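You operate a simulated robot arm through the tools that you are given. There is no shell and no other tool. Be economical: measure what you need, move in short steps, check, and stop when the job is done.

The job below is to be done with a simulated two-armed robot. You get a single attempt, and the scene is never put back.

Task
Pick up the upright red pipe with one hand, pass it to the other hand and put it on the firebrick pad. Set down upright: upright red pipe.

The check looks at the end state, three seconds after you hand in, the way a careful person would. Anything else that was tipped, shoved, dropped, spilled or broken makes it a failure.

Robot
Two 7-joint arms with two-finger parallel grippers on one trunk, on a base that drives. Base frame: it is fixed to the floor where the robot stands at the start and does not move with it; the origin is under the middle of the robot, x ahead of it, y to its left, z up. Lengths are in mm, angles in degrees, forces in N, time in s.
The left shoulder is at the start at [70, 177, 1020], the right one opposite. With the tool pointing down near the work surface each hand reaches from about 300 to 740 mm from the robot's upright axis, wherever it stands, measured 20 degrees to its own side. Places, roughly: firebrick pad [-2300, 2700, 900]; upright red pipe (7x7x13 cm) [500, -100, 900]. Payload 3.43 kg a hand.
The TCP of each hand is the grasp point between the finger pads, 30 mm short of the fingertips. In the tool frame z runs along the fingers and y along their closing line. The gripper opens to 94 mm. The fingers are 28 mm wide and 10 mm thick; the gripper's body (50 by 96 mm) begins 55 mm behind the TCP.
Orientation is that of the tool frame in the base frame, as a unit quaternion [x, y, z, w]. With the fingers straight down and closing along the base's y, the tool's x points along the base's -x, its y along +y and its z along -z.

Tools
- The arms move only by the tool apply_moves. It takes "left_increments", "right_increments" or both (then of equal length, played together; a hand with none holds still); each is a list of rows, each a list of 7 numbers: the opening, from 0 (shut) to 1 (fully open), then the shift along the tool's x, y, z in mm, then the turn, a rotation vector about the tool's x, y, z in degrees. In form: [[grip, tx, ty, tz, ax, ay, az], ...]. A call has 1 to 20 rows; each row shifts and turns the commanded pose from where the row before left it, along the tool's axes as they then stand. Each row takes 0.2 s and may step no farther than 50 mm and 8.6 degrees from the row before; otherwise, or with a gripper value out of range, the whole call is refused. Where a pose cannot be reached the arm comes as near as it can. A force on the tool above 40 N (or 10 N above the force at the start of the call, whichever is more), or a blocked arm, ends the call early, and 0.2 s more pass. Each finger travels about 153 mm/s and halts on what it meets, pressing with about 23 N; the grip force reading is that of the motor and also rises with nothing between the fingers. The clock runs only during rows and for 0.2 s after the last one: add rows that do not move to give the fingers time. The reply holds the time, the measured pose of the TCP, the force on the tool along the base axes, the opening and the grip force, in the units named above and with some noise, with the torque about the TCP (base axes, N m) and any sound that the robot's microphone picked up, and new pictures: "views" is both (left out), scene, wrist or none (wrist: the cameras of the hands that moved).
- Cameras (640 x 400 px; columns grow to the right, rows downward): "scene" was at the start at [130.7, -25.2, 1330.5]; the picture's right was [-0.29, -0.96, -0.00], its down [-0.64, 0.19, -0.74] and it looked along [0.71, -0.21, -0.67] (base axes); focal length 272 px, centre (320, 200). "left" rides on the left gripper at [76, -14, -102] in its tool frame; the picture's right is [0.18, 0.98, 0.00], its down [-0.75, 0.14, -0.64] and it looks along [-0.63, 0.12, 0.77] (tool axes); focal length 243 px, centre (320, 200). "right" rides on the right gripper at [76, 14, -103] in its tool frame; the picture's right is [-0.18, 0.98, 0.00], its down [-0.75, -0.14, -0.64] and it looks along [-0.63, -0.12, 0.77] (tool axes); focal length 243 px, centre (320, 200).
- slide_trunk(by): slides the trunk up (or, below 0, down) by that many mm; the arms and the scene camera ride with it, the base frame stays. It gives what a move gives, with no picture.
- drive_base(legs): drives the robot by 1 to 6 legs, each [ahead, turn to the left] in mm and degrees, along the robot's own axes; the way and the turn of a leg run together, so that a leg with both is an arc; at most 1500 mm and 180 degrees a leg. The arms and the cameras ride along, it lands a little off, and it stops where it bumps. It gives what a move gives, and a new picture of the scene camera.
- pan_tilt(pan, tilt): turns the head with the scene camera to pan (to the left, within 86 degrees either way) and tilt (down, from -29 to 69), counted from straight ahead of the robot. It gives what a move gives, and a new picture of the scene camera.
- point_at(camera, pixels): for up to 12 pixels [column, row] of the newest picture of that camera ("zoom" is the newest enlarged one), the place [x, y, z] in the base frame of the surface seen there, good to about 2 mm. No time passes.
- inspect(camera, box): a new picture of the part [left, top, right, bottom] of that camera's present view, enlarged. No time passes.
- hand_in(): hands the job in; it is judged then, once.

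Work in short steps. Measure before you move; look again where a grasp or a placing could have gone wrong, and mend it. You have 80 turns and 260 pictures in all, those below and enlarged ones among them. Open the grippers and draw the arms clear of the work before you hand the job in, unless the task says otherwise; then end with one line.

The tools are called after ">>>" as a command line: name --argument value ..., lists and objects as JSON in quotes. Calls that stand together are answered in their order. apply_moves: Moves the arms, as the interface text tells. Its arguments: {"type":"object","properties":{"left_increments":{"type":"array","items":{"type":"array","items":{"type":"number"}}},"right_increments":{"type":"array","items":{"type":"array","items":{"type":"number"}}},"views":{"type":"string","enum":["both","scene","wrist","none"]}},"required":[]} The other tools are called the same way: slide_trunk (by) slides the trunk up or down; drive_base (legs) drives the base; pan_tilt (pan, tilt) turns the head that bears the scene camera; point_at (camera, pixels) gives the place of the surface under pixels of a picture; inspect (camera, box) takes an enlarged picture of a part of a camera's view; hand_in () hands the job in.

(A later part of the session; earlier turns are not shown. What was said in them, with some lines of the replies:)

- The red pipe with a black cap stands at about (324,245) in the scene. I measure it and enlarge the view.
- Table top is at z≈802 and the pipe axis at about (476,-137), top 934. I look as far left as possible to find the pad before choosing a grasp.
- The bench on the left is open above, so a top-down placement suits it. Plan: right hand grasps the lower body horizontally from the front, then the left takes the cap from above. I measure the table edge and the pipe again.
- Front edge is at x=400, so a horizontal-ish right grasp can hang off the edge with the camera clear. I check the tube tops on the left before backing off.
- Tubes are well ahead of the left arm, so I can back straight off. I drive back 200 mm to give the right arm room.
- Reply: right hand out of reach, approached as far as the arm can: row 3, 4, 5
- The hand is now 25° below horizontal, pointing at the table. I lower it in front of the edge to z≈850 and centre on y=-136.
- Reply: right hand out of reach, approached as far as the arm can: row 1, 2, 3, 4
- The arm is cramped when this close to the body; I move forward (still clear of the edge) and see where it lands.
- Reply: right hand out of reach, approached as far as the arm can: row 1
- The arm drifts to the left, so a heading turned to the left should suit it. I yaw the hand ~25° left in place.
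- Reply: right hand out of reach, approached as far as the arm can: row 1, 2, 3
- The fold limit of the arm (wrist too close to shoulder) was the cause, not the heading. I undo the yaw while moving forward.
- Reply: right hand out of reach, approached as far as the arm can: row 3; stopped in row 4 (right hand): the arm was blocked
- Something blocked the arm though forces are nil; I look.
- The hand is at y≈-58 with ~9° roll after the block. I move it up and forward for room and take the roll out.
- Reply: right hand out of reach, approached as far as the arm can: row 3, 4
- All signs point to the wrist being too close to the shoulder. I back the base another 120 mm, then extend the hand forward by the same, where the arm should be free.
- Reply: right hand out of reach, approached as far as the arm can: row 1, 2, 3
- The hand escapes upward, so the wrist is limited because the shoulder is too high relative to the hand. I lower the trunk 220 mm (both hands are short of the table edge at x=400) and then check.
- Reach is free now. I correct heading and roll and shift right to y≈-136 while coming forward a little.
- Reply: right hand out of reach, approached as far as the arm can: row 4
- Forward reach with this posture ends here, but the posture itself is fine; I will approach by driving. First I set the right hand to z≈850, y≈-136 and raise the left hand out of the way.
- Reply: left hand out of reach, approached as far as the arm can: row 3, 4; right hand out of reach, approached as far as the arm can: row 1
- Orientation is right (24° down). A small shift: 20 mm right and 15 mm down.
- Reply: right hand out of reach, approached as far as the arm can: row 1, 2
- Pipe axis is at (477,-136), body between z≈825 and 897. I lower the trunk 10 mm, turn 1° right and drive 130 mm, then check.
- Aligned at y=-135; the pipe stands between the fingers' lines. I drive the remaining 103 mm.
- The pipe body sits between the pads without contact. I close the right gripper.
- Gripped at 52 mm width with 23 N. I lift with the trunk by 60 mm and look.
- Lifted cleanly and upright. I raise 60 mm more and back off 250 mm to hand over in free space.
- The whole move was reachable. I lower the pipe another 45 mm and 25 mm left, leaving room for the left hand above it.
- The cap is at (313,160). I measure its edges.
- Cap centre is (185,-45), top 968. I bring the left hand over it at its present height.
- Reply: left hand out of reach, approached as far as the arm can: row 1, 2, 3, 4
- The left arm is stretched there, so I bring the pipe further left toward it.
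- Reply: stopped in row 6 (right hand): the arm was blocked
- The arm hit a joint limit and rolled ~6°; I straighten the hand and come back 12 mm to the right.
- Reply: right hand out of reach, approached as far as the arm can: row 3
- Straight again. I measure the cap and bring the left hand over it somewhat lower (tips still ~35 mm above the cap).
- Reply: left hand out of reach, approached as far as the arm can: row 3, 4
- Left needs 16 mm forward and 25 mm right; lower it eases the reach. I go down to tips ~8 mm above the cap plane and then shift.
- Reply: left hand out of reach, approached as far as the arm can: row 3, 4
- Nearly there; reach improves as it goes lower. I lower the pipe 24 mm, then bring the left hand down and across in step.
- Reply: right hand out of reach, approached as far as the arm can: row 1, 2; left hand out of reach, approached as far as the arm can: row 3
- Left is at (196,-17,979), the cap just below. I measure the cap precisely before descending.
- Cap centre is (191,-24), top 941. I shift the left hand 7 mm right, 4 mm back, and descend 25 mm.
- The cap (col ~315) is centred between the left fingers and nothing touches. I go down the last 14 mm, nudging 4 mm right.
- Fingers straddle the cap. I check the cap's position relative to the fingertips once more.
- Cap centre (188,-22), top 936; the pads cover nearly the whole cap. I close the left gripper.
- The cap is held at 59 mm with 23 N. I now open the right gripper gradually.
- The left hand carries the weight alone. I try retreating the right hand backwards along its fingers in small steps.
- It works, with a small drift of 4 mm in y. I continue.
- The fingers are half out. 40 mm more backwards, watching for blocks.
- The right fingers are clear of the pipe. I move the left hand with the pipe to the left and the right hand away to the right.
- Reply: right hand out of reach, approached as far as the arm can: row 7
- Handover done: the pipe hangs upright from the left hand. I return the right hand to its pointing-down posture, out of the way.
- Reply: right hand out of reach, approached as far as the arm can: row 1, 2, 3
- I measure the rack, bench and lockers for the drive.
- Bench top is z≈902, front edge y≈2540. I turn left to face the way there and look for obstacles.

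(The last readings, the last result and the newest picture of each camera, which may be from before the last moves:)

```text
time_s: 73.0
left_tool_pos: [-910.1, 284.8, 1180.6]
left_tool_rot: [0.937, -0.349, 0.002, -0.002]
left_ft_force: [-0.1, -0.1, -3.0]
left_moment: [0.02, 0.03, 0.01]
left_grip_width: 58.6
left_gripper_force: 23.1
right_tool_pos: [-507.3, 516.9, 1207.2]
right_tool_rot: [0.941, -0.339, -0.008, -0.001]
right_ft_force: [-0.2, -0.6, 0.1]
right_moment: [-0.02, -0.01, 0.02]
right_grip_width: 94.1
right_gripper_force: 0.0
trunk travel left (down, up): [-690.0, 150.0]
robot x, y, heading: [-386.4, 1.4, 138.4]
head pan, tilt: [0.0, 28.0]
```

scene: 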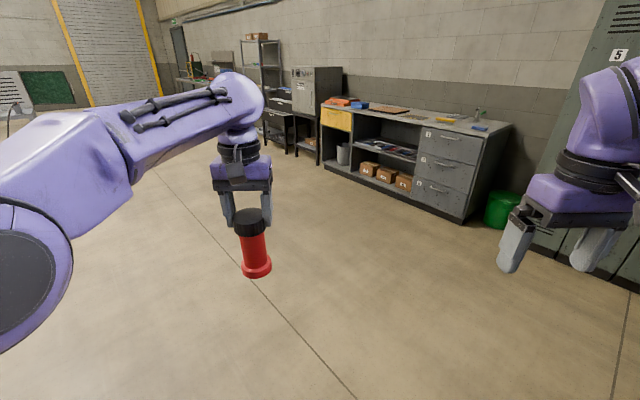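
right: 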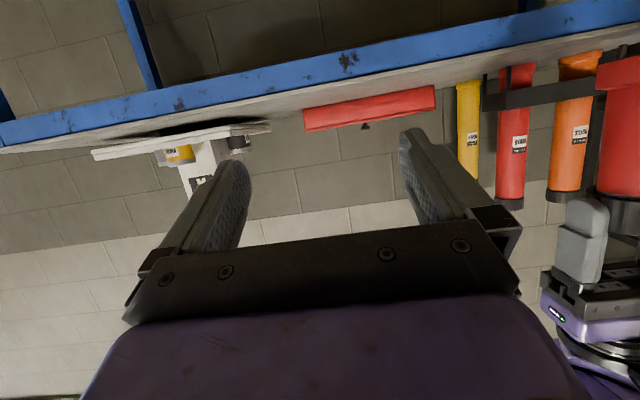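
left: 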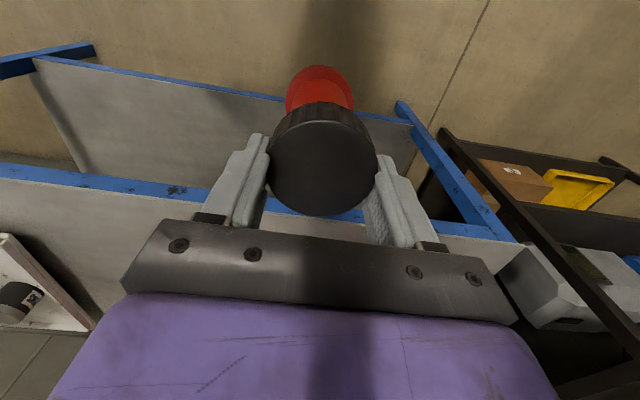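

The way is clear. I drive 2370 mm along this heading, then turn to face the bench.

>>> drive_base --legs '[[1200, 0.8], [1150, 0], [0, -49.2]]'

>>> pan_tilt --pan 5 --tilt 35

```text
time_s: 86.7
left_tool_pos: [-2235.9, 2121.7, 1180.6]
left_tool_rot: [-0.696, 0.718, -0.002, 0.001]
left_ft_force: [0.4, -0.1, -3.8]
left_moment: [-0.01, -0.01, 0.02]
left_grip_width: 58.3
left_gripper_force: 22.4
right_tool_pos: [-1802.3, 1952.4, 1208.2]
right_tool_rot: [-0.703, 0.711, 0.006, 0.005]
right_ft_force: [-0.8, 0.4, -0.9]
right_moment: [0.03, 0.06, -0.01]
right_grip_width: 94.2
right_gripper_force: 0.1
trunk travel left (down, up): [-690.0, 150.0]
robot x, y, heading: [-2123.7, 1539.0, 88.0]
head pan, tilt: [0.0, 28.0]
```

scene: 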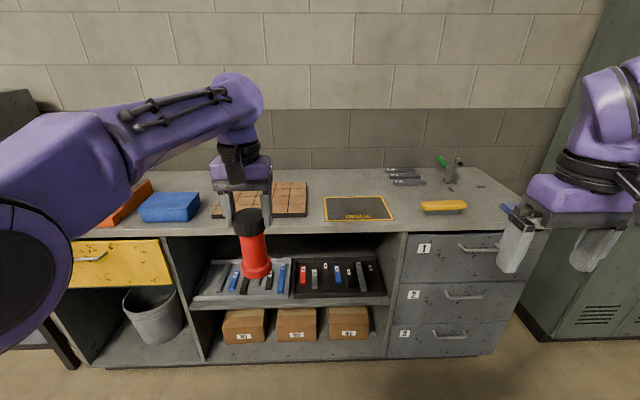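

```text
time_s: 87.3
left_tool_pos: [-2236.4, 2120.5, 1179.8]
left_tool_rot: [-0.695, 0.719, -0.002, 0.0]
left_ft_force: [0.4, 0.2, -3.6]
left_moment: [-0.02, 0.03, 0.0]
left_grip_width: 58.4
left_gripper_force: 22.9
right_tool_pos: [-1803.8, 1953.3, 1208.0]
right_tool_rot: [-0.704, 0.71, 0.006, 0.006]
right_ft_force: [-0.2, 0.0, -0.2]
right_moment: [-0.03, 0.01, -0.01]
right_grip_width: 94.0
right_gripper_force: 0.0
trunk travel left (down, up): [-690.0, 150.0]
robot x, y, heading: [-2125.3, 1534.4, 88.0]
head pan, tilt: [5.0, 35.0]
```

scene: 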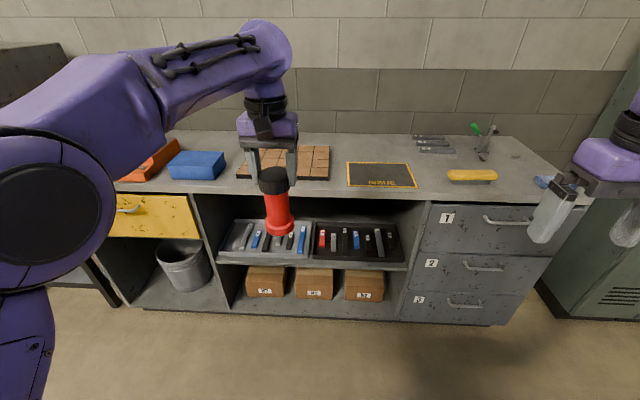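

The firebrick pad (brown tiles) is at (240-328,150-180). I enlarge and measure it.

>>> inspect --camera "scene" --box '[160, 120, 440, 210]'

>>> point_at --camera "scene" --pixels '[[248, 151], [240, 177], [300, 180], [328, 150], [328, 178], [315, 165], [300, 150], [222, 160], [360, 186], [350, 170], [300, 190]]'

```text
2.29 times, centred on (300, 165) of scene
```

zoom: 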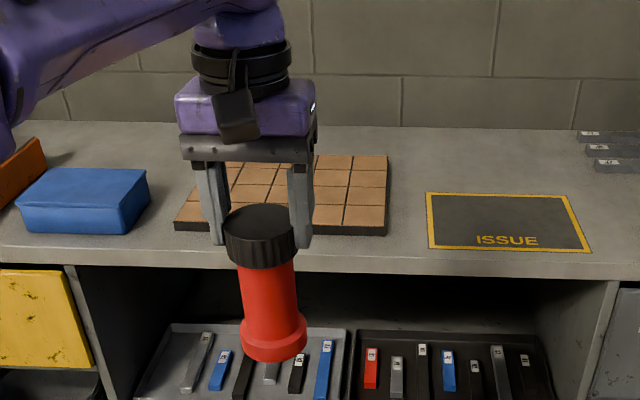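

```text
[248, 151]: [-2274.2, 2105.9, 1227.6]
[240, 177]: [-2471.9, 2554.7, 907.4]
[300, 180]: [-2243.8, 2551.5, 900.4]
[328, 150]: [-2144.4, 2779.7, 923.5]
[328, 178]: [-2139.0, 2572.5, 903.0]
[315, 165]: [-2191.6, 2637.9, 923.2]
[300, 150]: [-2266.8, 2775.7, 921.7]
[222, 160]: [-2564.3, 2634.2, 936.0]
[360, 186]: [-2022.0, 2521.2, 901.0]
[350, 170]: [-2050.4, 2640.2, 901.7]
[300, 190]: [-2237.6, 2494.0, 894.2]
```

Pad spans x -2470…-2140, y 2560…2780, top z=923; I aim for (-2300,2670). I turn 4.2° left and drive 540 mm, the pipe ~120 mm above everything.

>>> drive_base --legs '[[0, 4.2], [300, 0], [240, 0]]'

>>> pan_tilt --pan 12 --tilt 45

```text
time_s: 91.2
left_tool_pos: [-2293.8, 2652.8, 1181.4]
left_tool_rot: [0.72, -0.694, 0.002, 0.0]
left_ft_force: [0.4, 0.5, -4.6]
left_moment: [0.01, 0.02, 0.0]
left_grip_width: 58.3
left_gripper_force: 22.7
right_tool_pos: [-1849.4, 2515.0, 1207.2]
right_tool_rot: [0.728, -0.686, -0.008, -0.006]
right_ft_force: [0.4, 0.5, -0.3]
right_moment: [0.03, -0.01, -0.01]
right_grip_width: 93.8
right_gripper_force: 0.0
trunk travel left (down, up): [-690.0, 150.0]
robot x, y, heading: [-2143.7, 2077.7, 91.6]
head pan, tilt: [5.0, 35.0]
```

scene: 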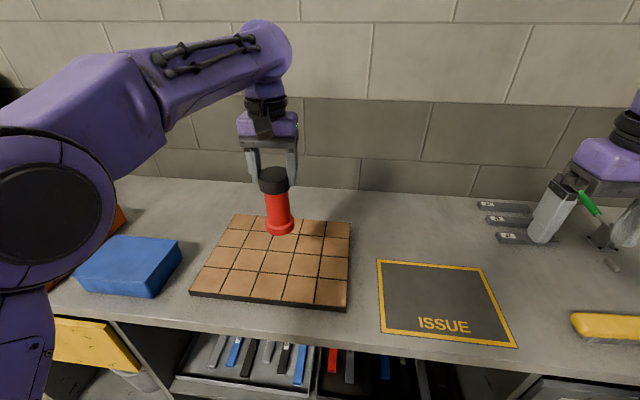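

```text
time_s: 91.9
left_tool_pos: [-2293.4, 2651.9, 1180.8]
left_tool_rot: [0.72, -0.694, 0.002, -0.001]
left_ft_force: [-0.4, -0.2, -3.8]
left_moment: [-0.02, 0.04, 0.0]
left_grip_width: 58.3
left_gripper_force: 22.6
right_tool_pos: [-1850.7, 2517.9, 1208.5]
right_tool_rot: [0.728, -0.685, -0.006, -0.005]
right_ft_force: [1.0, -0.3, 0.4]
right_moment: [-0.01, 0.0, 0.0]
right_grip_width: 94.3
right_gripper_force: 0.0
trunk travel left (down, up): [-690.0, 150.0]
robot x, y, heading: [-2141.3, 2075.7, 91.7]
head pan, tilt: [12.0, 45.0]
```

scene: 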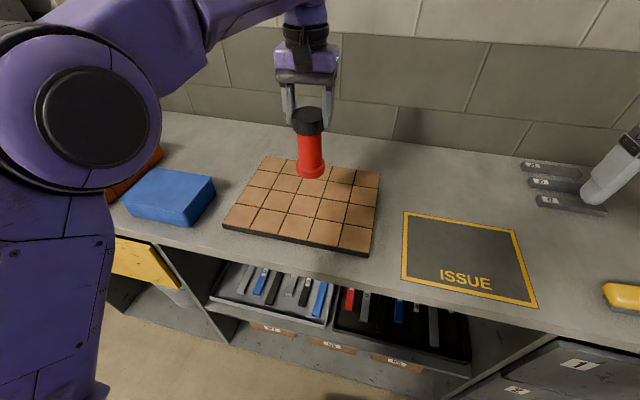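

I'm over the pad. I verify the pad's corners and the pipe's bottom height and tilt.

>>> point_at --camera "scene" --pixels '[[268, 160], [228, 218], [365, 245], [376, 178], [300, 215], [310, 130], [311, 145], [312, 160], [312, 172], [307, 116]]'

>>> inspect --camera "scene" --box '[250, 60, 380, 200]'

>>> inspect --camera "left" --box '[0, 0, 640, 400]'

```text
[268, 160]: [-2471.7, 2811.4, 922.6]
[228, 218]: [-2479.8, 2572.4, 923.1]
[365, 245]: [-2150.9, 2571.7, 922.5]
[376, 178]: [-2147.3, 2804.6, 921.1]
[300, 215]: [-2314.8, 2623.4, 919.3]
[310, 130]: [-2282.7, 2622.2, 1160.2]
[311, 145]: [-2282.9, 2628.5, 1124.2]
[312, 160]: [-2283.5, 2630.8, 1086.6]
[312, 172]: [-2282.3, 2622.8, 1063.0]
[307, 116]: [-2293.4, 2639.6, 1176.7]
```

```text
2.86 times, centred on (315, 130) of scene
```

zoom: 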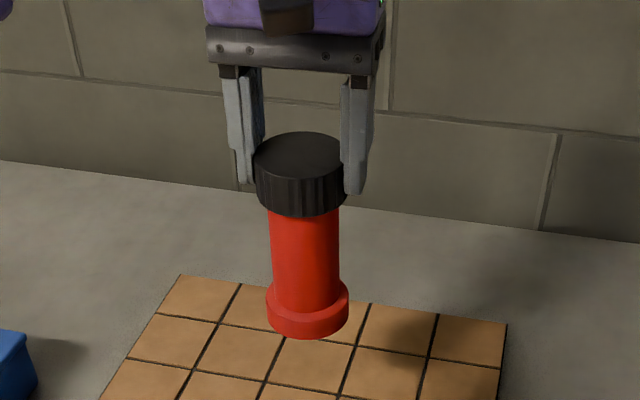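

```text
1.00 times, centred on (320, 200) of left (not enlarged: the box is as wide or as high as the picture)
```

zoom: 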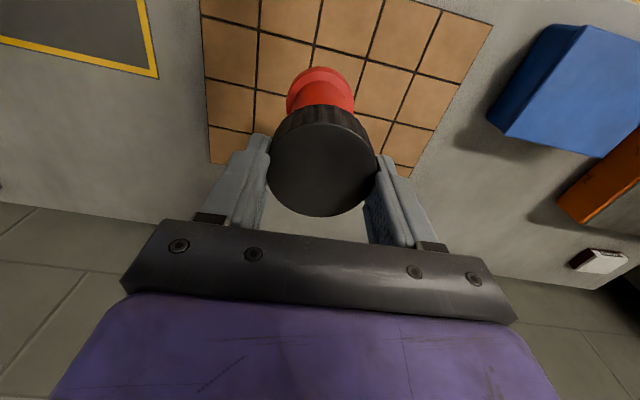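

The pipe's bottom leans about 1.5° forward (as expected from the handover pitch). I correct the pitch and descend to ~10 mm above the pad.

>>> apply_moves --left_increments '[[0, 0, 0, 0, 0, 1.5, 0], [0, 0, 0, 20, 0, 0, 0], [0, 0, 0, 20, 0, 0, 0], [0, 0, 0, 20, 0, 0, 0], [0, 0, 0, 20, 0, 0, 0], [0, 0, 0, 20, 0, 0, 0], [0, 0, 0, 12, 0, 0, 0], [0, 0, 0, 0, 0, 0, 0], [0, 0, 0, 0, 0, 0, 0]]' --views "both"

>>> inspect --camera "scene" --box '[250, 100, 380, 250]'

```text
time_s: 93.9
left_tool_pos: [-2292.9, 2649.3, 1067.8]
left_tool_rot: [0.72, -0.694, 0.012, 0.008]
left_ft_force: [0.5, -0.2, -3.9]
left_moment: [0.02, 0.04, 0.0]
left_grip_width: 58.3
left_gripper_force: 23.0
right_tool_pos: [-1850.1, 2517.6, 1206.7]
right_tool_rot: [0.727, -0.686, -0.006, -0.004]
right_ft_force: [-0.4, 0.2, -0.1]
right_moment: [-0.04, -0.03, -0.03]
right_grip_width: 94.1
right_gripper_force: 0.1
trunk travel left (down, up): [-690.0, 150.0]
robot x, y, heading: [-2145.6, 2079.1, 91.6]
head pan, tilt: [12.0, 45.0]
```

scene: 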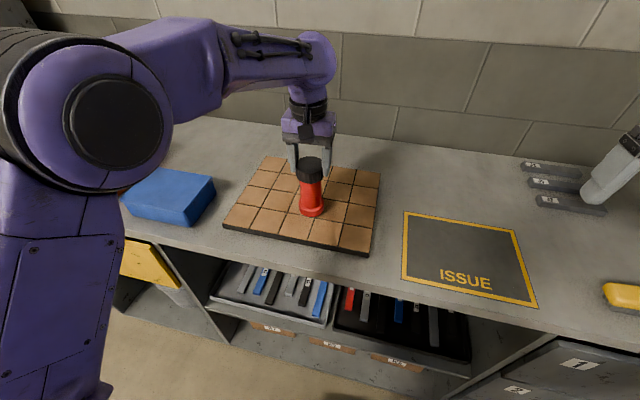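
left: 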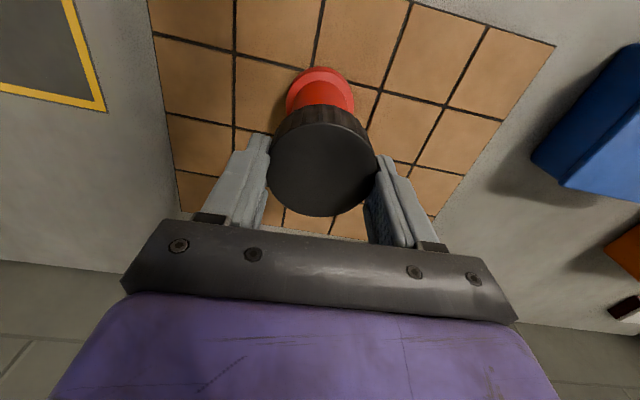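

```text
2.67 times, centred on (315, 175) of scene
```

zoom: 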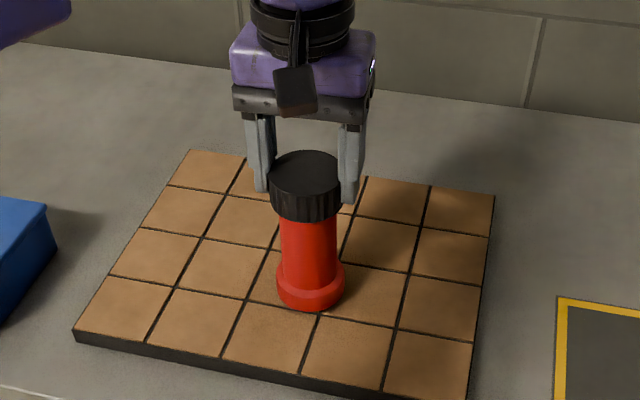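

Just above the pad and upright. I descend in 2 mm steps, watching the force.

>>> apply_moves --left_increments '[[0, 0, 0, 3, 0, 0, 0], [0, 0, 0, 2, 0, 0, 0], [0, 0, 0, 2, 0, 0, 0], [0, 0, 0, 0, 0, 0, 0]]' --views "none"

>>> point_at --camera "scene" --pixels '[[308, 159], [309, 164], [309, 170], [300, 164], [318, 164], [311, 213], [312, 224]]'

```text
time_s: 94.9
left_tool_pos: [-2293.3, 2649.8, 1060.3]
left_tool_rot: [0.72, -0.694, 0.011, 0.01]
left_ft_force: [0.5, 1.2, -3.7]
left_moment: [0.0, 0.01, -0.05]
left_grip_width: 58.4
left_gripper_force: 22.9
right_tool_pos: [-1849.8, 2518.2, 1206.6]
right_tool_rot: [0.728, -0.685, -0.006, -0.005]
right_ft_force: [-0.2, -0.1, -0.6]
right_moment: [0.0, 0.01, -0.03]
right_grip_width: 93.9
right_gripper_force: 0.0
trunk travel left (down, up): [-690.0, 150.0]
robot x, y, heading: [-2138.3, 2079.8, 91.8]
head pan, tilt: [12.0, 45.0]
```

```text
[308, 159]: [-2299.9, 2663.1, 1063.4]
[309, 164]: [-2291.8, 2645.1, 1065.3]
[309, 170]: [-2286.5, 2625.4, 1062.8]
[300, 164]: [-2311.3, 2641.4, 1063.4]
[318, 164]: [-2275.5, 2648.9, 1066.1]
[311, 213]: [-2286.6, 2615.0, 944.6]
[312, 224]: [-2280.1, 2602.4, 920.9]
```

About 2 mm remain. I continue 1 mm at a time.

>>> apply_moves --left_increments '[[0, 0, 0, 1, 0, 0, 0], [0, 0, 0, 1, 0, 0, 0], [0, 0, 0, 1, 0, 0, 0], [0, 0, 0, 0, 0, 0, 0]]' --views "none"

```text
time_s: 95.9
left_tool_pos: [-2293.1, 2649.8, 1057.8]
left_tool_rot: [0.72, -0.694, 0.011, 0.008]
left_ft_force: [-0.1, -0.4, -4.0]
left_moment: [-0.02, -0.01, 0.06]
left_grip_width: 58.5
left_gripper_force: 22.6
right_tool_pos: [-1851.0, 2516.4, 1208.3]
right_tool_rot: [0.727, -0.686, -0.006, -0.004]
right_ft_force: [-0.6, 0.0, -0.1]
right_moment: [-0.02, 0.03, -0.01]
right_grip_width: 94.1
right_gripper_force: 0.1
trunk travel left (down, up): [-690.0, 150.0]
robot x, y, heading: [-2145.2, 2077.7, 91.6]
head pan, tilt: [12.0, 45.0]
```

No contact yet (still -4 N, the pipe's weight). I continue.

>>> apply_moves --left_increments '[[0, 0, 0, 1, 0, 0, 0], [0, 0, 0, 1, 0, 0, 0], [0, 0, 0, 0, 0, 0, 0]]' --views "scene"

>>> inspect --camera "scene" --box '[270, 145, 350, 235]'

```text
time_s: 96.7
left_tool_pos: [-2293.2, 2647.9, 1057.0]
left_tool_rot: [0.719, -0.695, 0.011, 0.008]
left_ft_force: [-0.4, 0.4, -0.5]
left_moment: [0.01, 0.14, -0.02]
left_grip_width: 58.4
left_gripper_force: 23.0
right_tool_pos: [-1849.7, 2515.8, 1208.1]
right_tool_rot: [0.727, -0.686, -0.006, -0.005]
right_ft_force: [-0.4, 0.0, -0.6]
right_moment: [-0.03, -0.01, 0.04]
right_grip_width: 94.0
right_gripper_force: 0.1
trunk travel left (down, up): [-690.0, 150.0]
robot x, y, heading: [-2142.8, 2077.5, 91.8]
head pan, tilt: [12.0, 45.0]
```

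scene: 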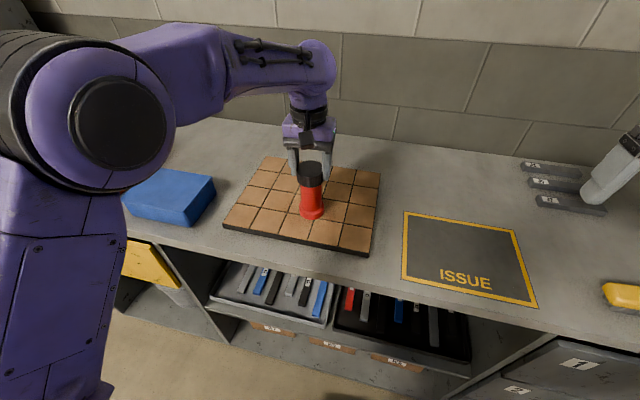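

```text
4.44 times, centred on (310, 190) of scene
```

zoom: 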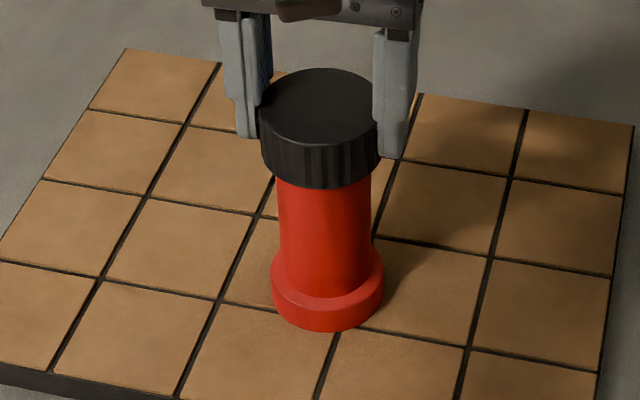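

Contact: the force went from -4 to about 0, so the pipe rests on the pad. I press 1 mm more and open slowly.

>>> apply_moves --left_increments '[[0, 0, 0, 0.7, 0, 0, 0], [0.6, 0, 0, 0, 0, 0, 0], [0.66, 0, 0, 0, 0, 0, 0], [0.75, 0, 0, 0, 0, 0, 0], [0.9, 0, 0, 0, 0, 0, 0], [1, 0, 0, 0, 0, 0, 0], [1, 0, 0, 0, 0, 0, 0]]' --views "both"

```text
time_s: 98.3
left_tool_pos: [-2293.4, 2649.5, 1056.1]
left_tool_rot: [0.72, -0.694, 0.011, 0.009]
left_ft_force: [0.6, 0.9, -1.1]
left_moment: [-0.04, 0.04, -0.01]
left_grip_width: 94.0
left_gripper_force: 0.0
right_tool_pos: [-1848.3, 2515.9, 1208.0]
right_tool_rot: [0.728, -0.686, -0.006, -0.005]
right_ft_force: [0.0, -0.4, -0.1]
right_moment: [0.0, -0.03, 0.0]
right_grip_width: 94.2
right_gripper_force: 0.0
trunk travel left (down, up): [-690.0, 150.0]
robot x, y, heading: [-2144.8, 2078.2, 91.7]
head pan, tilt: [12.0, 45.0]
```

scene: 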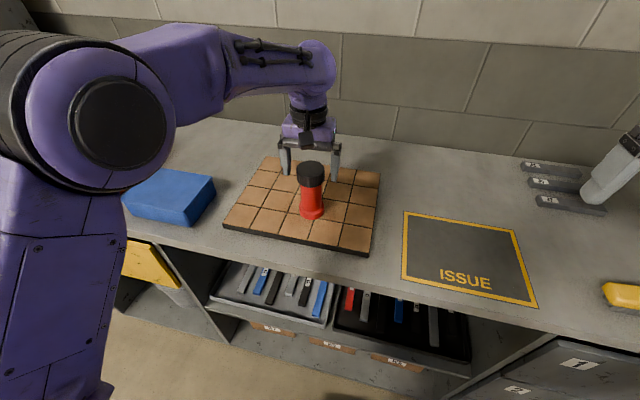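
left: 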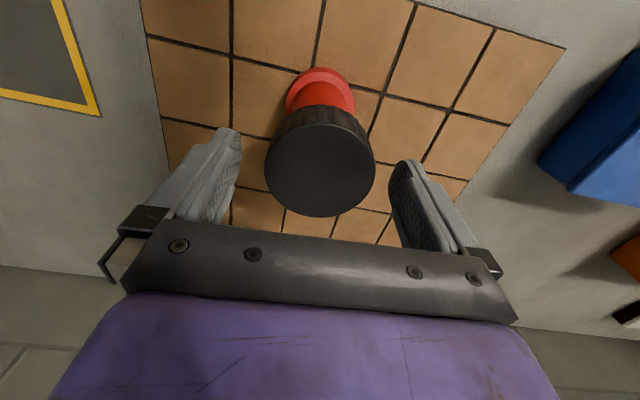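

The pipe stands free, centred between the open fingers. I raise the left hand straight up and back the base off.

>>> apply_moves --left_increments '[[1, 0, 0, -15, 0, 0, 0], [1, 0, 0, -20, 0, 0, 0], [1, 0, 0, -25, 0, 0, 0], [1, 0, 0, -25, 0, 0, 0], [1, 0, 0, -25, 0, 0, 0], [1, 0, 0, 0, 0, 0, 0]]' --views "none"

>>> drive_base --legs '[[-350, 0]]'

>>> inspect --camera "scene" --box '[220, 60, 420, 200]'

```text
time_s: 99.7
left_tool_pos: [-2294.4, 2652.6, 1166.7]
left_tool_rot: [0.72, -0.694, 0.011, 0.009]
left_ft_force: [0.6, 0.4, -1.1]
left_moment: [0.03, 0.01, 0.01]
left_grip_width: 93.7
left_gripper_force: 0.1
right_tool_pos: [-1849.6, 2517.0, 1207.5]
right_tool_rot: [0.728, -0.685, -0.006, -0.004]
right_ft_force: [0.2, -0.4, 0.1]
right_moment: [-0.03, 0.02, -0.02]
right_grip_width: 94.0
right_gripper_force: 0.0
trunk travel left (down, up): [-690.0, 150.0]
robot x, y, heading: [-2142.3, 2073.1, 91.9]
head pan, tilt: [12.0, 45.0]
```

```text
time_s: 102.0
left_tool_pos: [-2284.5, 2297.4, 1165.9]
left_tool_rot: [0.721, -0.693, 0.011, 0.009]
left_ft_force: [0.3, 0.1, 0.7]
left_moment: [0.03, 0.0, -0.02]
left_grip_width: 94.1
left_gripper_force: 0.1
right_tool_pos: [-1839.7, 2163.9, 1207.5]
right_tool_rot: [0.729, -0.685, -0.006, -0.005]
right_ft_force: [0.1, 0.5, 0.1]
right_moment: [0.01, 0.0, 0.01]
right_grip_width: 93.7
right_gripper_force: 0.1
trunk travel left (down, up): [-690.0, 150.0]
robot x, y, heading: [-2131.2, 1724.7, 91.9]
head pan, tilt: [12.0, 45.0]
```

scene: 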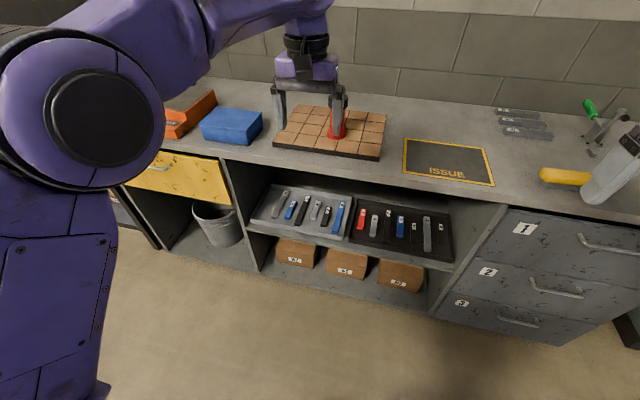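

```text
2.86 times, centred on (320, 130) of scene
```

zoom: 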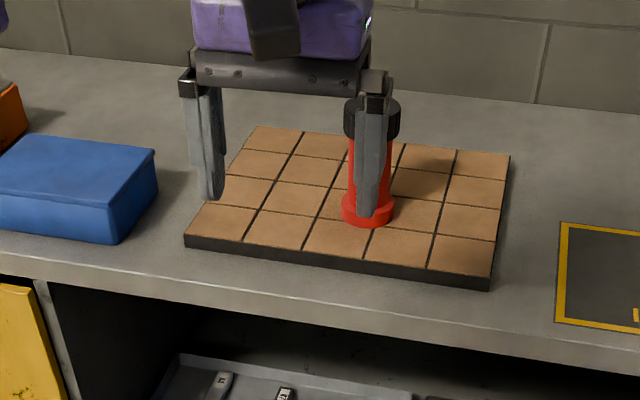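

The pipe stands upright on the firebrick pad, nothing else moved, the hands are open and clear. I hand in.

>>> hand_in

```text
The job is handed in.
```

The red pipe was picked up with the right hand, passed in the air to the left hand, and set upright on the firebrick pad. Nothing else was disturbed, both grippers are open and clear, and the job is handed in.
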